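You operate a simulated robot arm through the tools that you are given. There is no shell and no other tool. Be economical: measure what you need, move in short steps, check, and stop when the job is done.

Carry out the task below with a simulated robot arm. There is one attempt and no reset: what you move stays moved.

Task
Fetch the pebble from the low end of the desk and set it on top of the brown wooden block there.

Only the result counts: the job must be done as asked and must still hold three seconds after the hand-in. Knocking over, shifting, dropping, spilling or breaking anything else fails it.

Robot
A 7-joint arm with a two-finger parallel gripper, fixed in place. Base frame: the origin is at the foot of the arm, x ahead of it, y to its left, z up; the work surface is at about z = 0. Units: m, rad, N and s.
With the tool pointing down near the work surface it reaches from about 0.22 to 0.58 m from the base axis. Its first joint turns from -1.152 to 1.152 rad. Payload 2.5 kg.
The TCP is the grasp point between the finger pads, 0.023 m short of the fingertips. In the tool frame z runs along the fingers and y along their closing line. Largest opening 0.094 m; finger width 0.038, thickness 0.01; the body of the gripper, 0.054 by 0.096 m, starts 0.039 m behind the TCP.
Orientation is told as [roll, pitch, yaw] about the base's x, y, z axes, in that order, counted from this pose: with the fingers straight down and closing along the base's y, the tool's x points along the base's -x, its y along +y and its z along -z.

Tools
- The arm moves only by the tool play_rows. Its argument "plan" is text: rows parted by semicolons, each of 4 numbers parted by spaces: the shift along the base's x, y, z in m, then the turn about the base's z in rad. In form: tx ty tz spin; .... A call has 1 to 20 rows; each row is the pose to reach, as a shift and turn from the pose commanded when the call began. "jaw" is the finger opening in m, from 0 to 0.094, set as the call begins (left out, the last holds). A row lasts 0.2 s, in which the tool goes at most 0.05 m and 0.15 rad; a call with a longer step from one row to the next is refused whole, and so is a gripper value outside its range. A pose out of reach is approached as far as the arm can. The call stops where the force on the tool passes 40 N (or 10 N more than at its start, if that is more) or the arm is blocked; 0.2 s more then pass. Each finger travels about 0.108 m/s and halts on what it meets, pressing with about 40 N; the grip force reading is that of the motor and also rises with nothing between the fingers. The clock runs only during rows and for 0.2 s after the last one: add rows that repeat a pose to give the fingers time. The reply holds the time, the measured pose of the TCP, the force on the tool along the base axes, the opening and the grip force, in the units named above and with some noise, and new pictures: "show" is both (left out), scene, wrist or none.
- Cameras (640 x 400 px; columns grow to the right, rows downward): "scene" is fixed at [0.1077, -0.3976, 0.5475]; the picture's right is [0.91, -0.41, 0.00], its down [-0.25, -0.55, -0.79] and it looks along [0.33, 0.73, -0.61] (base axes); focal length 359 px, centre (320, 200). "wrist" rides on the gripper at [-0.039, 0, -0.044] in the tool frame; the picture's right is [0.00, -1.00, 0.00], its down [0.97, 0.00, -0.24] and it looks along [0.24, 0.00, 0.97] (tool axes); focal length 218 px, centre (320, 200). There is no depth. A picture from a camera that has moved, and an enlarged one, comes with that camera's place and axes in the base frame and with its lens. The place of the scene camera against the robot may be out by one fixed shift of up to 0.018 m in any direction.
- zoom(camera, box): a new picture of the part [left, top, right, bottom] of that camera's present view, enlarged. The clock stands still meanwhile.
- sign_off(): hands the job in; it is judged then, once.

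Go step by step. Nothing tells you positions but the pictures and the camera data: compare them with the known pose of the tool, close in by small moves and look again before you grip or let go. The budget is 90 turns and 150 pictures, counting those below and the enlarged ones. Unless the task says otherwise, let go and move clear before handing in, and close with one line.

The tools are called after "Emit:" as a command line: name --argument value ..., lists and objects as JSON in quotes. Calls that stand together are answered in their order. play_rows: Moves the arm, as the interface text tells. Its arguments: {"type":"object","properties":{"plan":{"type":"string"},"jaw":{"type":"number"},"show":{"type":"string","enum":["both","scene","wrist","none"]}},"required":["plan"]} The other tools are called the same way: zoom (camera, box) takes an enlarged picture of a part of a camera's view; sign_off () hands the job in.

At the start:

```text
time: 0.0
tcp_pos: [0.3807, -0.0376, 0.2046]
tcp_rot: [-0.001, 0.001, -0.001]
wrist_force: [-0.2, -0.2, -0.3]
opening: 0.0939
grip_force: 0.1
```

scene: 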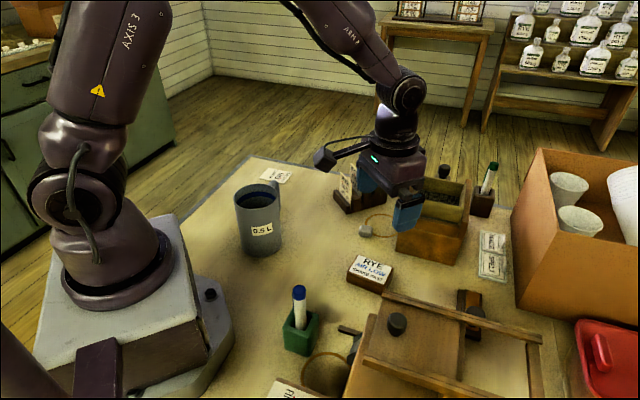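
wrist: 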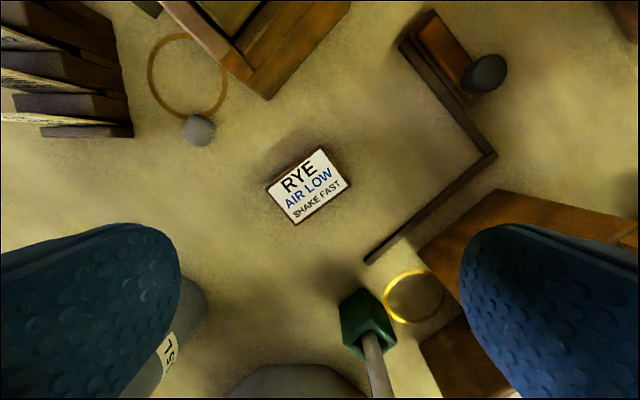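

I see a grey pebble near a ring stain, a brown block with a label, and other dark round objects. I'll enlarge the pictures before deciding which pebble and block are meant.

Emit:
zoom --camera "scene" --box '[220, 140, 400, 300]'

Emit:
zoom --camera "scene" --box '[260, 270, 560, 400]'

Emit:
zoom --camera "scene" --box '[380, 140, 540, 300]'

Emit:
zoom --camera "wrist" --box '[0, 0, 640, 400]'

```text
2.50 times, centred on (310, 220) of scene
camera zoom: at [0.1077, -0.3976, 0.5475], right [0.91, -0.41, 0.0], down [-0.25, -0.55, -0.79], along [0.33, 0.73, -0.61], focal length 897 px, centre (345, 150)
```

zoom: 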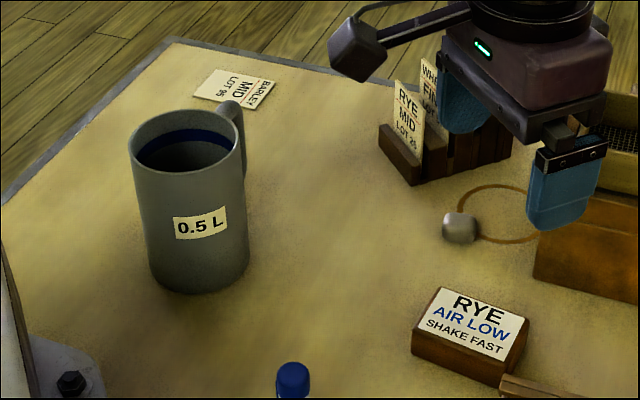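

```text
2.13 times, centred on (410, 335) of scene
camera zoom: at [0.1077, -0.3976, 0.5475], right [0.91, -0.41, 0.0], down [-0.25, -0.55, -0.79], along [0.33, 0.73, -0.61], focal length 766 px, centre (128, -88)
```

zoom: 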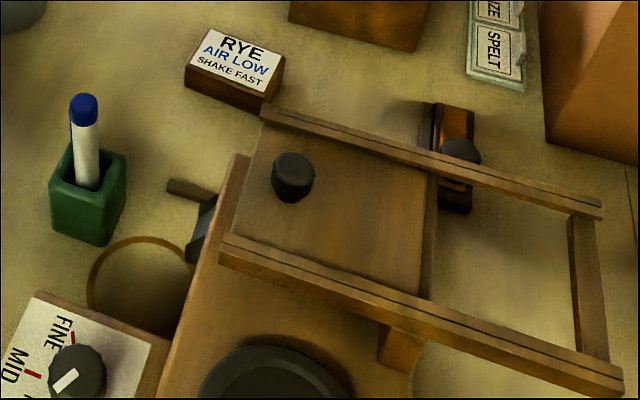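

```text
2.50 times, centred on (460, 220) of scene
camera zoom: at [0.1077, -0.3976, 0.5475], right [0.91, -0.41, 0.0], down [-0.25, -0.55, -0.79], along [0.33, 0.73, -0.61], focal length 897 px, centre (-30, 150)
```

zoom: 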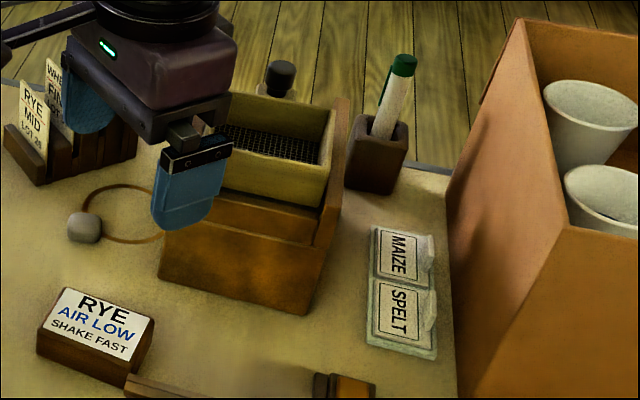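

```text
1.00 times, centred on (320, 200) of wrist
camera zoom: at [0.4198, -0.0365, 0.249], right [0.0, -1.0, 0.0], down [-0.97, 0.0, 0.24], along [-0.24, 0.0, -0.97], focal length 218 px, centre (320, 200)
```

zoom: 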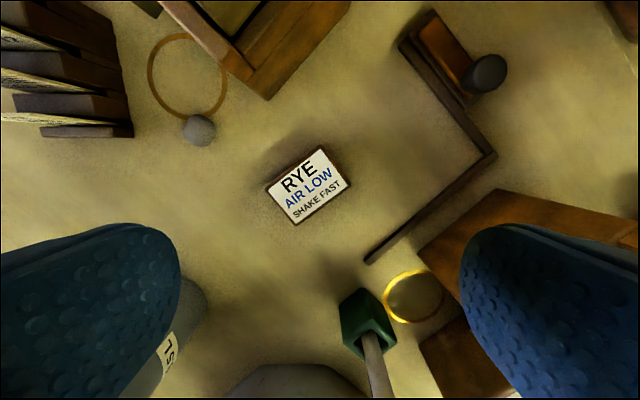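

The pebble is at about (0.436, 0.090) and the RYE block at about (0.380, -0.024). Before I go down I want a closer look at the boom sticking out of the gripper, and at the space around the pebble.

Emit:
zoom --camera "scene" --box '[300, 50, 460, 150]'

Emit:
zoom --camera "scene" --box '[300, 130, 480, 250]'

Emit:
play_rows --plan "0 0.04 0.02 0; 0.01 0.07 0.03 0; 0.01 0.07 0.03 0"

```text
4.00 times, centred on (380, 100) of scene
camera zoom: at [0.1077, -0.3976, 0.5475], right [0.91, -0.41, 0.0], down [-0.25, -0.55, -0.79], along [0.33, 0.73, -0.61], focal length 1435 px, centre (80, 600)
```

zoom: 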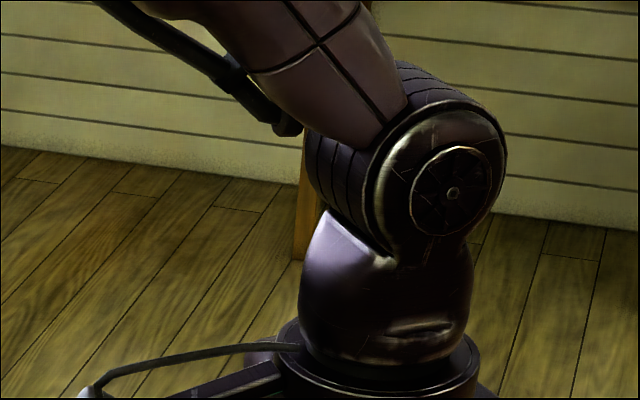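

```text
3.33 times, centred on (390, 190) of scene
camera zoom: at [0.1077, -0.3976, 0.5475], right [0.91, -0.41, 0.0], down [-0.25, -0.55, -0.79], along [0.33, 0.73, -0.61], focal length 1196 px, centre (87, 233)
```

zoom: 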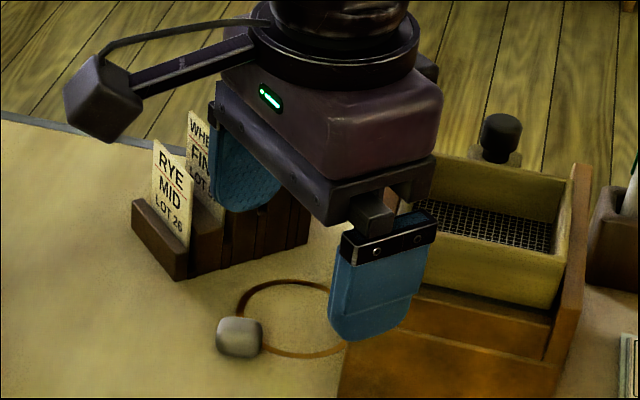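

```text
time: 0.8
tcp_pos: [0.3902, 0.033, 0.2343]
tcp_rot: [0.0, 0.0, 0.0]
wrist_force: [0.0, 1.0, -0.4]
opening: 0.0939
grip_force: 0.1
camera wrist: at [0.4294, 0.0336, 0.2778], right [0.0, -1.0, 0.0], down [-0.97, 0.0, 0.24], along [-0.24, 0.0, -0.97], focal length 218 px, centre (320, 200)
```

scene: 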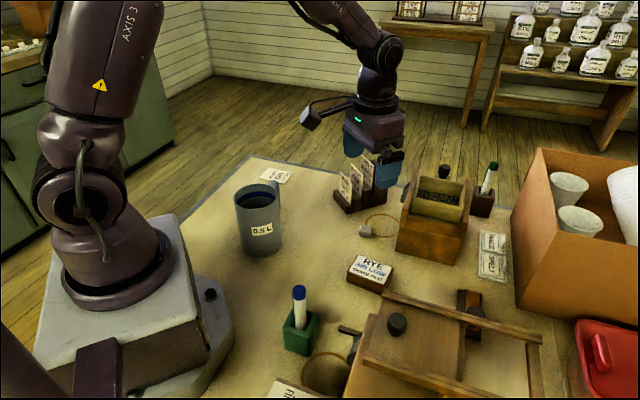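
wrist: 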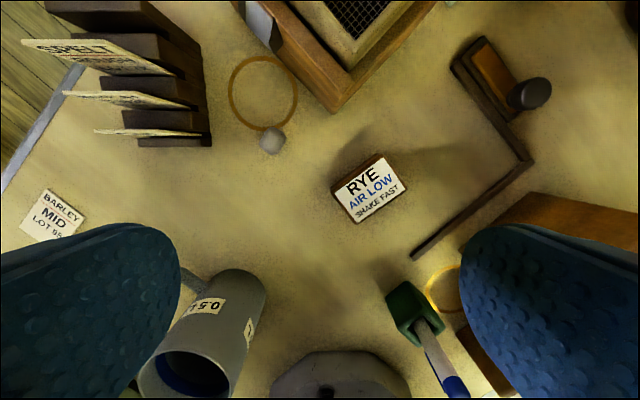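

The boom points back toward the base and stays clear of everything, and the second view puts the pebble at about (0.436, 0.091). I'll move above it with the fingers partly closed and look again.

Emit:
play_rows --plan "0.02 0.03 0 0; 0.046 0.058 -0.02 0; 0.046 0.058 -0.06 0; 0.046 0.058 -0.10 0; 0.046 0.058 -0.13 0; 0.046 0.058 -0.13 0" --jaw 0.064

Emit:
zoom --camera "scene" --box '[310, 130, 470, 290]'

```text
time: 2.2
tcp_pos: [0.4374, 0.091, 0.1055]
tcp_rot: [0.0, 0.0, 0.0]
wrist_force: [0.0, 0.4, 0.5]
opening: 0.064
grip_force: 0.0
camera wrist: at [0.4763, 0.0914, 0.148], right [0.0, -1.0, 0.0], down [-0.97, 0.0, 0.24], along [-0.24, 0.0, -0.97], focal length 218 px, centre (320, 200)
```

scene: 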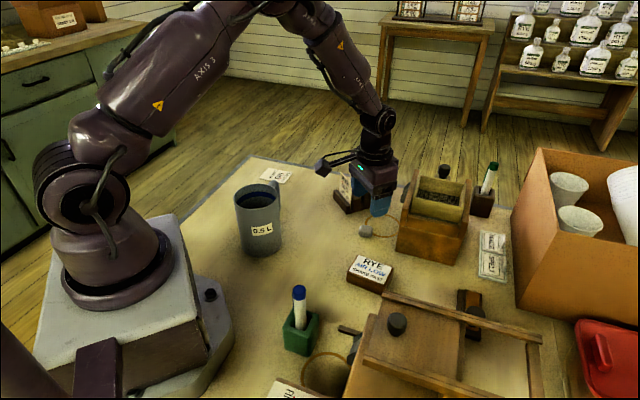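
wrist: 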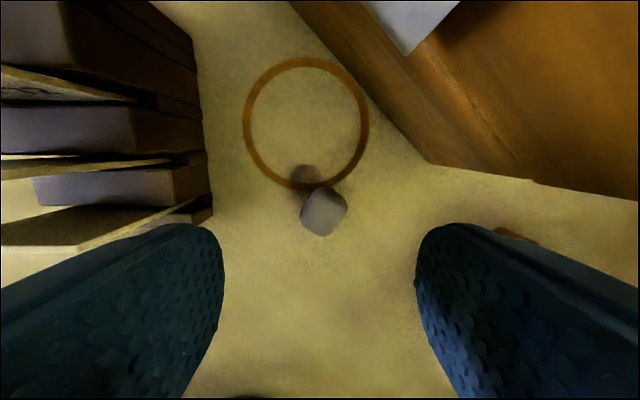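

```text
2.50 times, centred on (390, 210) of scene
camera zoom: at [0.1077, -0.3976, 0.5475], right [0.91, -0.41, 0.0], down [-0.25, -0.55, -0.79], along [0.33, 0.73, -0.61], focal length 897 px, centre (145, 175)
```

zoom: 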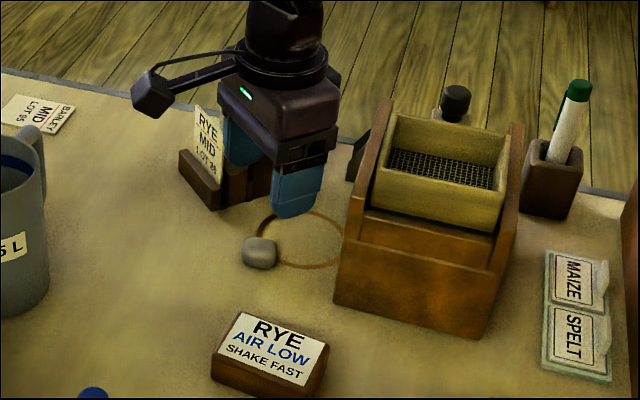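

The pebble is slightly behind and to the right of the grasp centre. I'll enlarge the view to see how it is turned before I choose the grip angle.

Emit:
zoom --camera "wrist" --box '[260, 160, 388, 260]'

Emit:
zoom --camera "scene" --box '[340, 210, 404, 250]'

```text
4.00 times, centred on (324, 210) of wrist
camera zoom: at [0.4763, 0.0914, 0.148], right [0.0, -1.0, 0.0], down [-0.97, 0.0, 0.24], along [-0.24, 0.0, -0.97], focal length 873 px, centre (304, 160)
```

zoom: 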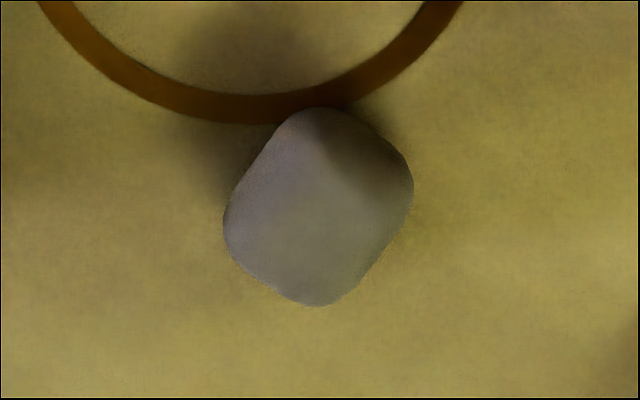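

```text
10.00 times, centred on (372, 230) of scene
camera zoom: at [0.1077, -0.3976, 0.5475], right [0.91, -0.41, 0.0], down [-0.25, -0.55, -0.79], along [0.33, 0.73, -0.61], focal length 3588 px, centre (-200, -100)
```

zoom: 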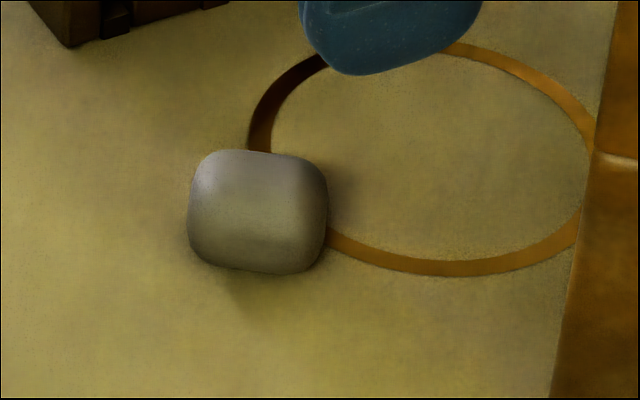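

The pebble is a rounded cube about 24 mm wide, with its faces turned about 35° clockwise from the gripper. I'll turn to match, aim for about (0.4305, 0.092), lower part way and look.

Emit:
play_rows --plan "-0.002 0.001 0 -0.15; -0.004 0.001 0 -0.3; -0.006 0.0015 0 -0.45; -0.006 0.0015 0 -0.6; -0.006 0.0015 -0.02 -0.6; -0.006 0.0015 -0.04 -0.6; -0.006 0.0015 -0.04 -0.6"

Emit:
zoom --camera "scene" --box '[310, 130, 470, 250]'

```text
time: 3.8
tcp_pos: [0.4299, 0.093, 0.0647]
tcp_rot: [0.0, 0.0, -0.602]
wrist_force: [-0.9, 0.3, 0.2]
opening: 0.0638
grip_force: 0.1
camera wrist: at [0.4631, 0.0713, 0.1086], right [-0.56, -0.83, 0.0], down [-0.8, 0.55, 0.24], along [-0.2, 0.14, -0.97], focal length 218 px, centre (320, 200)
```

scene: 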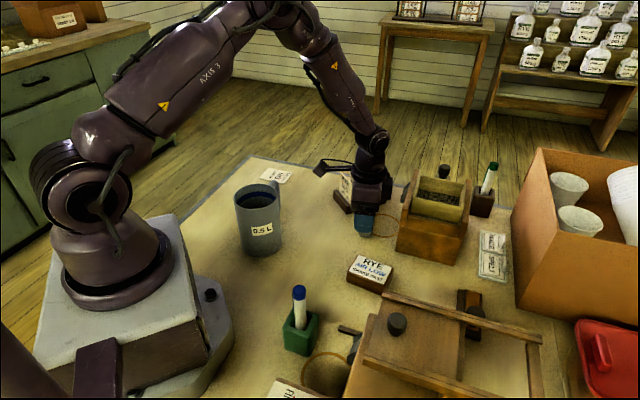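
wrist: 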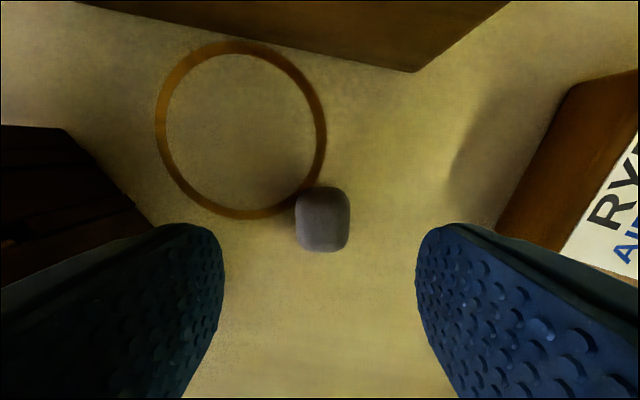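

```text
3.33 times, centred on (390, 190) of scene
camera zoom: at [0.1077, -0.3976, 0.5475], right [0.91, -0.41, 0.0], down [-0.25, -0.55, -0.79], along [0.33, 0.73, -0.61], focal length 1196 px, centre (87, 233)
```

zoom: 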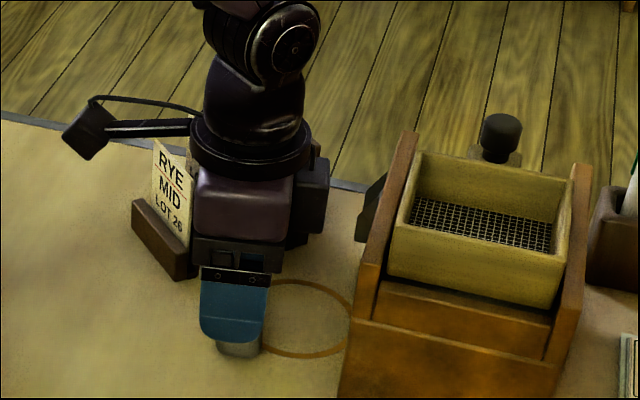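

The pebble sits square between the fingers and the surroundings are clear. Next I lower to grasp height and close.

Emit:
play_rows --plan "0 0 -0.015 0; 0 0 -0.028 0; 0 0 -0.037 0; 0 0 -0.037 0"

```text
time: 4.8
tcp_pos: [0.4307, 0.0938, 0.0282]
tcp_rot: [-0.001, 0.0, -0.601]
wrist_force: [0.1, 0.9, -0.4]
opening: 0.0642
grip_force: 0.1
camera wrist: at [0.4633, 0.0708, 0.0717], right [-0.56, -0.83, 0.0], down [-0.8, 0.55, 0.24], along [-0.2, 0.14, -0.97], focal length 218 px, centre (320, 200)
```

scene: 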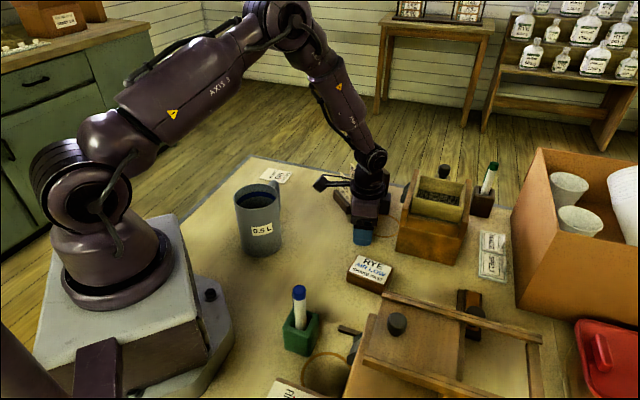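
wrist: 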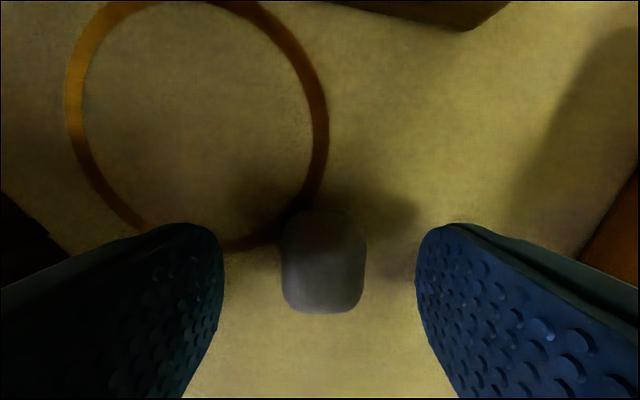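

The fingers straddle the pebble evenly. Closing now.

Emit:
play_rows --plan "0 0 0 0; 0 0 0 0; 0 0 0 0; 0 0 0 0" --jaw 0.015

```text
time: 5.8
tcp_pos: [0.4306, 0.0922, 0.0292]
tcp_rot: [0.001, 0.0, -0.601]
wrist_force: [0.1, -0.2, 0.8]
opening: 0.0227
grip_force: 40.1
camera wrist: at [0.4632, 0.0707, 0.0719], right [-0.56, -0.83, 0.0], down [-0.8, 0.55, 0.24], along [-0.2, 0.14, -0.97], focal length 218 px, centre (320, 200)
```

scene: 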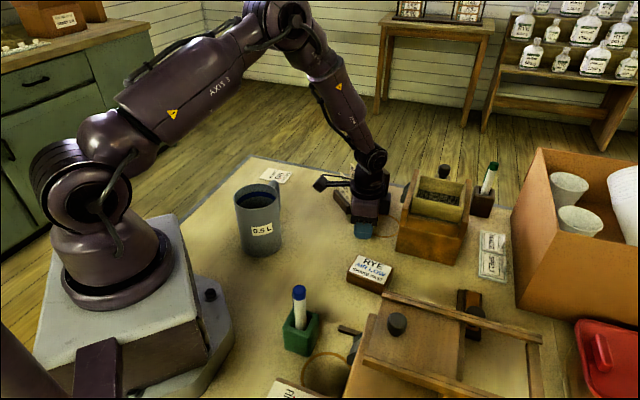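
wrist: 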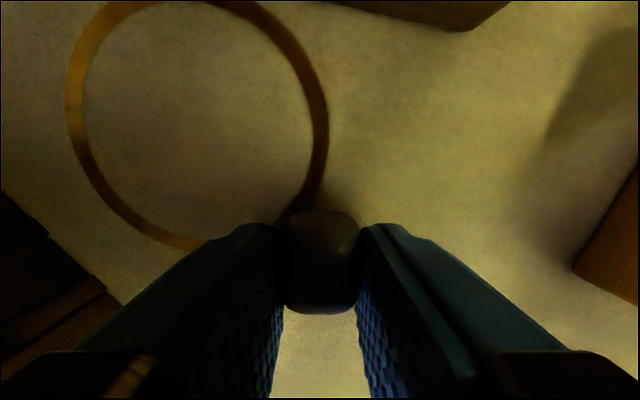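

The pebble is held, with a 22.7 mm opening. I'll lift it straight up and then move toward the block.

Emit:
play_rows --plan "0 0 0.02 0; 0 0 0.05 0; 0 0 0.09 0; 0 0 0.13 0; -0.01 -0.035 0.13 0; -0.02 -0.065 0.13 0; -0.03 -0.09 0.13 0; -0.04 -0.11 0.13 0; -0.04 -0.11 0.13 0"

Emit:
zoom --camera "scene" --box '[310, 150, 470, 310]'

```text
time: 7.8
tcp_pos: [0.3898, -0.0184, 0.1578]
tcp_rot: [0.001, 0.0, -0.601]
wrist_force: [0.1, 0.5, -0.5]
opening: 0.0222
grip_force: 39.9
camera wrist: at [0.4228, -0.0397, 0.202], right [-0.56, -0.83, 0.0], down [-0.8, 0.55, 0.24], along [-0.2, 0.14, -0.97], focal length 218 px, centre (320, 200)
```

scene: 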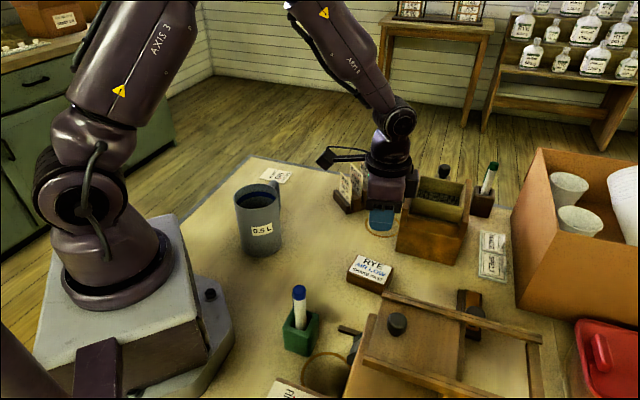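
wrist: 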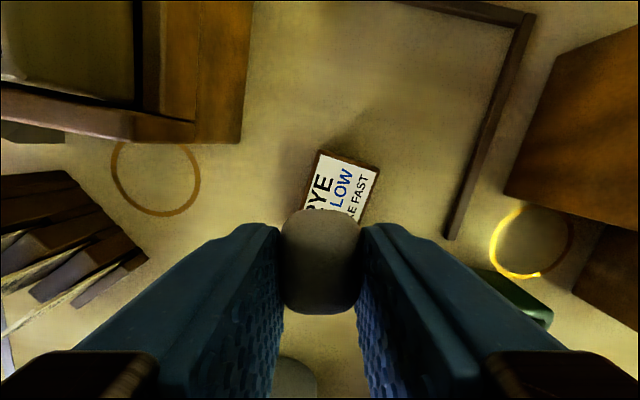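

```text
2.50 times, centred on (390, 230) of scene
camera zoom: at [0.1077, -0.3976, 0.5475], right [0.91, -0.41, 0.0], down [-0.25, -0.55, -0.79], along [0.33, 0.73, -0.61], focal length 897 px, centre (145, 125)
```

zoom: 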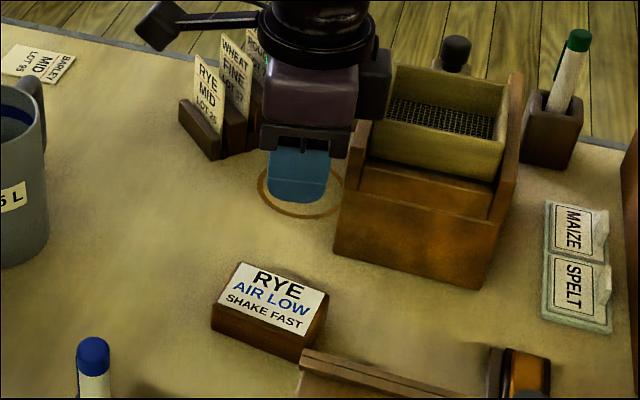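

The block's top works out at z ≈ 0.02, centred at about (0.380, -0.0245). I'll move over it and lower to just above, then check.

Emit:
play_rows --plan "-0.014 -0.004 0 0; -0.014 -0.004 -0.03 0; -0.014 -0.004 -0.06 0; -0.014 -0.004 -0.09 0; -0.014 -0.004 -0.09 0"

Emit:
zoom --camera "scene" --box '[330, 220, 430, 300]'

```text
time: 9.0
tcp_pos: [0.3774, -0.0225, 0.0683]
tcp_rot: [-0.001, 0.001, -0.601]
wrist_force: [-0.2, -0.3, -0.1]
opening: 0.0225
grip_force: 40.2
camera wrist: at [0.4092, -0.0434, 0.1116], right [-0.56, -0.83, 0.0], down [-0.8, 0.55, 0.24], along [-0.2, 0.14, -0.97], focal length 218 px, centre (320, 200)
```

scene: 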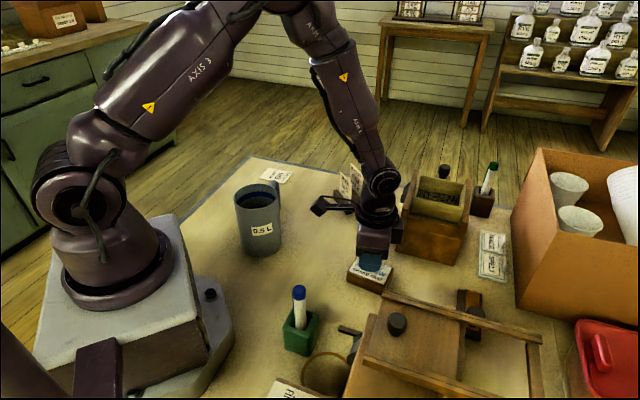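
wrist: 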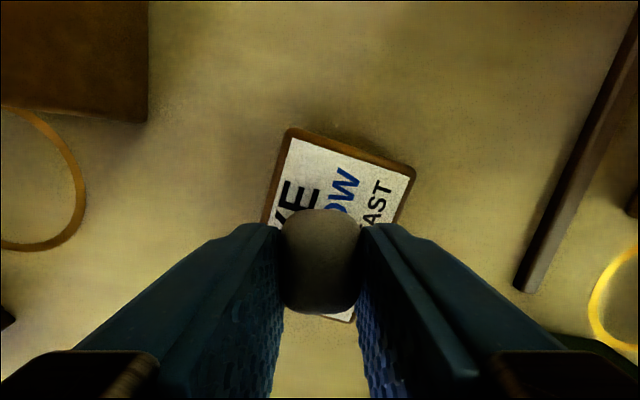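

```text
5.00 times, centred on (380, 260) of scene
camera zoom: at [0.1077, -0.3976, 0.5475], right [0.91, -0.41, 0.0], down [-0.25, -0.55, -0.79], along [0.33, 0.73, -0.61], focal length 1794 px, centre (20, -100)
```

zoom: 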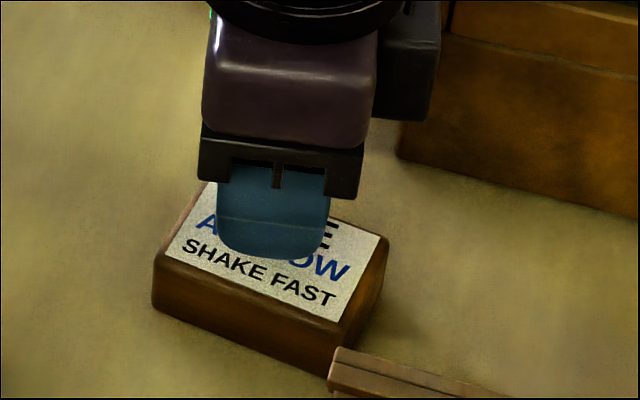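

The pebble is centred over the block. I'll lower in small steps and watch the force.

Emit:
play_rows --plan "0 0 -0.006 0; 0 0 -0.011 0; 0 0 -0.014 0; 0 0 -0.016 0; 0 0 -0.016 0" --show "none"

Emit:
zoom --camera "scene" --box '[330, 220, 430, 300]'

```text
time: 10.2
tcp_pos: [0.3784, -0.0218, 0.0528]
tcp_rot: [0.005, -0.005, -0.601]
wrist_force: [-2.5, -0.2, 35.3]
opening: 0.0223
grip_force: 40.8
```

```text
5.00 times, centred on (380, 260) of scene
camera zoom: at [0.1076, -0.3976, 0.5475], right [0.91, -0.41, 0.0], down [-0.25, -0.55, -0.8], along [0.33, 0.73, -0.61], focal length 1794 px, centre (20, -100)
```

zoom: 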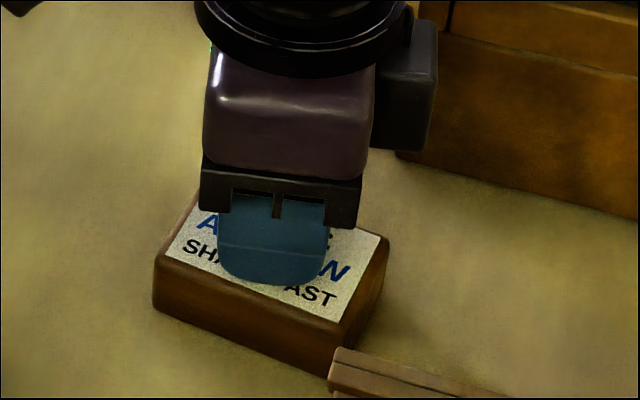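

It has touched the block with 35 N. I'll back off a little to relieve the load before letting go.

Emit:
play_rows --plan "0 0 0.001 0; 0 0 0.001 0" --show "none"

```text
time: 10.8
tcp_pos: [0.3772, -0.022, 0.0537]
tcp_rot: [0.0, -0.002, -0.601]
wrist_force: [6.4, -2.1, 16.2]
opening: 0.0226
grip_force: 40.2
```

Emit:
play_rows --plan "0 0 0.0008 0; 0 0 0.0008 0" --show "none"

```text
time: 11.4
tcp_pos: [0.3758, -0.0209, 0.0533]
tcp_rot: [-0.002, 0.004, -0.599]
wrist_force: [0.1, -1.2, 4.8]
opening: 0.0225
grip_force: 39.9
```

The load is almost gone and the pebble is resting on the block. I'll open modestly and look.

Emit:
play_rows --plan "0 0 0 0; 0 0 0 0; 0 0 0 0" --jaw 0.055

```text
time: 12.2
tcp_pos: [0.3764, -0.0222, 0.0551]
tcp_rot: [0.002, -0.001, -0.601]
wrist_force: [0.8, 0.0, 0.7]
opening: 0.0548
grip_force: 0.0
camera wrist: at [0.4092, -0.043, 0.098], right [-0.56, -0.83, 0.0], down [-0.8, 0.55, 0.24], along [-0.2, 0.14, -0.97], focal length 218 px, centre (320, 200)
```

scene: 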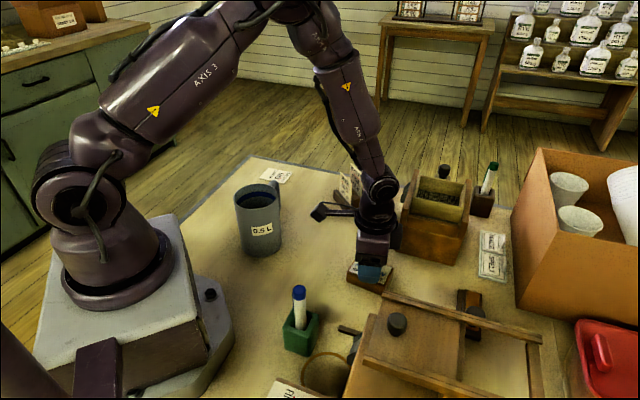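
wrist: 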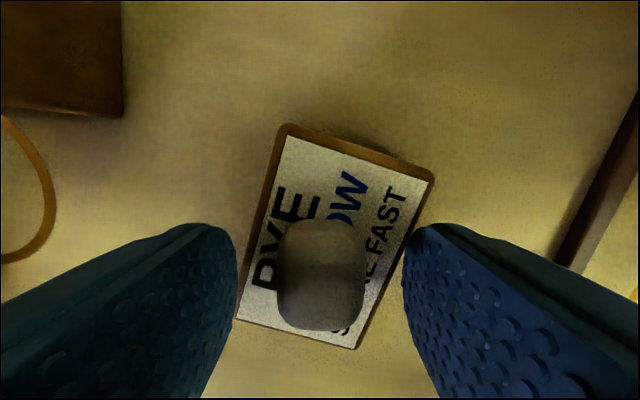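

The pebble stands on the block, near its centre. I'll rise straight up and check.

Emit:
play_rows --plan "0 0 0.01 0; 0 0 0.03 0; 0 0 0.06 0; 0 0 0.1 0; 0.02 0.02 0.13 0; 0.02 0.02 0.13 0; 0.02 0.02 0.13 0"

Emit:
zoom --camera "scene" --box '[320, 210, 440, 310]'

```text
time: 13.8
tcp_pos: [0.3956, -0.0022, 0.1847]
tcp_rot: [0.0, 0.001, -0.601]
wrist_force: [0.6, -1.4, 0.7]
opening: 0.0549
grip_force: 0.0
camera wrist: at [0.4289, -0.023, 0.2283], right [-0.56, -0.83, 0.0], down [-0.8, 0.55, 0.24], along [-0.2, 0.14, -0.97], focal length 218 px, centre (320, 200)
```

scene: 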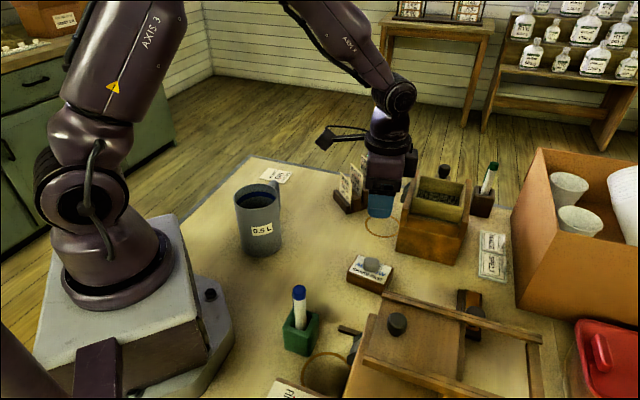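
wrist: 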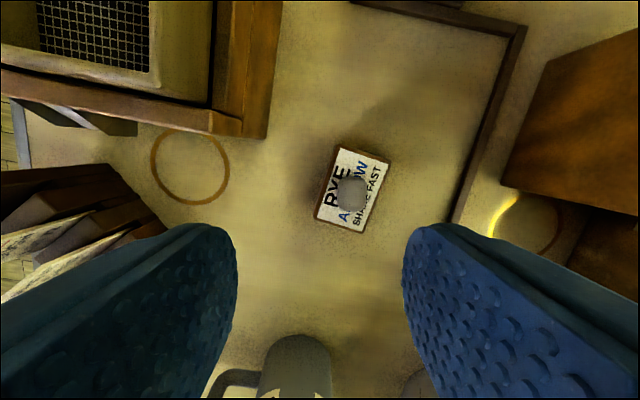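

```text
4.00 times, centred on (380, 260) of scene
camera zoom: at [0.1077, -0.3976, 0.5475], right [0.91, -0.41, 0.0], down [-0.25, -0.55, -0.79], along [0.33, 0.73, -0.61], focal length 1435 px, centre (80, -40)
```

zoom: 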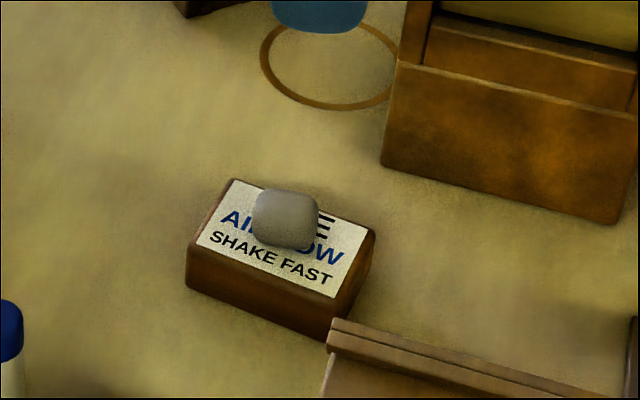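

The pebble rests steadily on the block and nothing else has moved. One last look at the other dark round item, to be sure it isn't a second pebble and block.

Emit:
zoom --camera "scene" --box '[430, 270, 530, 350]'

Emit:
zoom --camera "scene" --box '[260, 300, 440, 400]'

```text
5.00 times, centred on (480, 310) of scene
camera zoom: at [0.1077, -0.3976, 0.5475], right [0.91, -0.41, 0.0], down [-0.25, -0.55, -0.79], along [0.33, 0.73, -0.61], focal length 1794 px, centre (-480, -350)
```

zoom: 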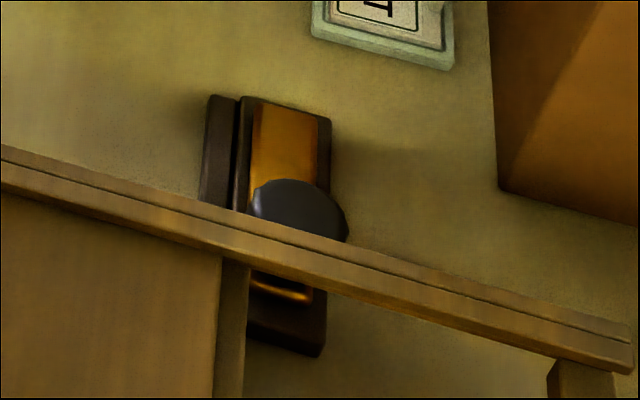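

```text
3.56 times, centred on (350, 350) of scene
camera zoom: at [0.1077, -0.3976, 0.5475], right [0.91, -0.41, 0.0], down [-0.25, -0.55, -0.79], along [0.33, 0.73, -0.61], focal length 1276 px, centre (213, -333)
```

zoom: 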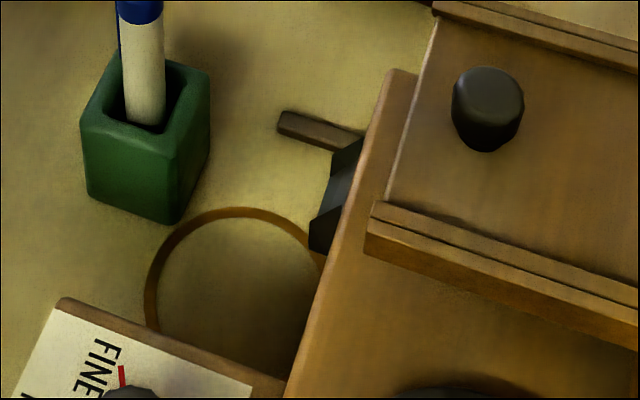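

The other round items are knobs on equipment, so the pebble I moved was the only one. It is on the brown block and the arm is clear, so I'm handing in.

Emit:
sign_off

```text
The job is handed in.
```

The pebble is sitting on top of the brown wooden block labelled RYE, the gripper is open and clear, and I saw nothing else moved before handing in.
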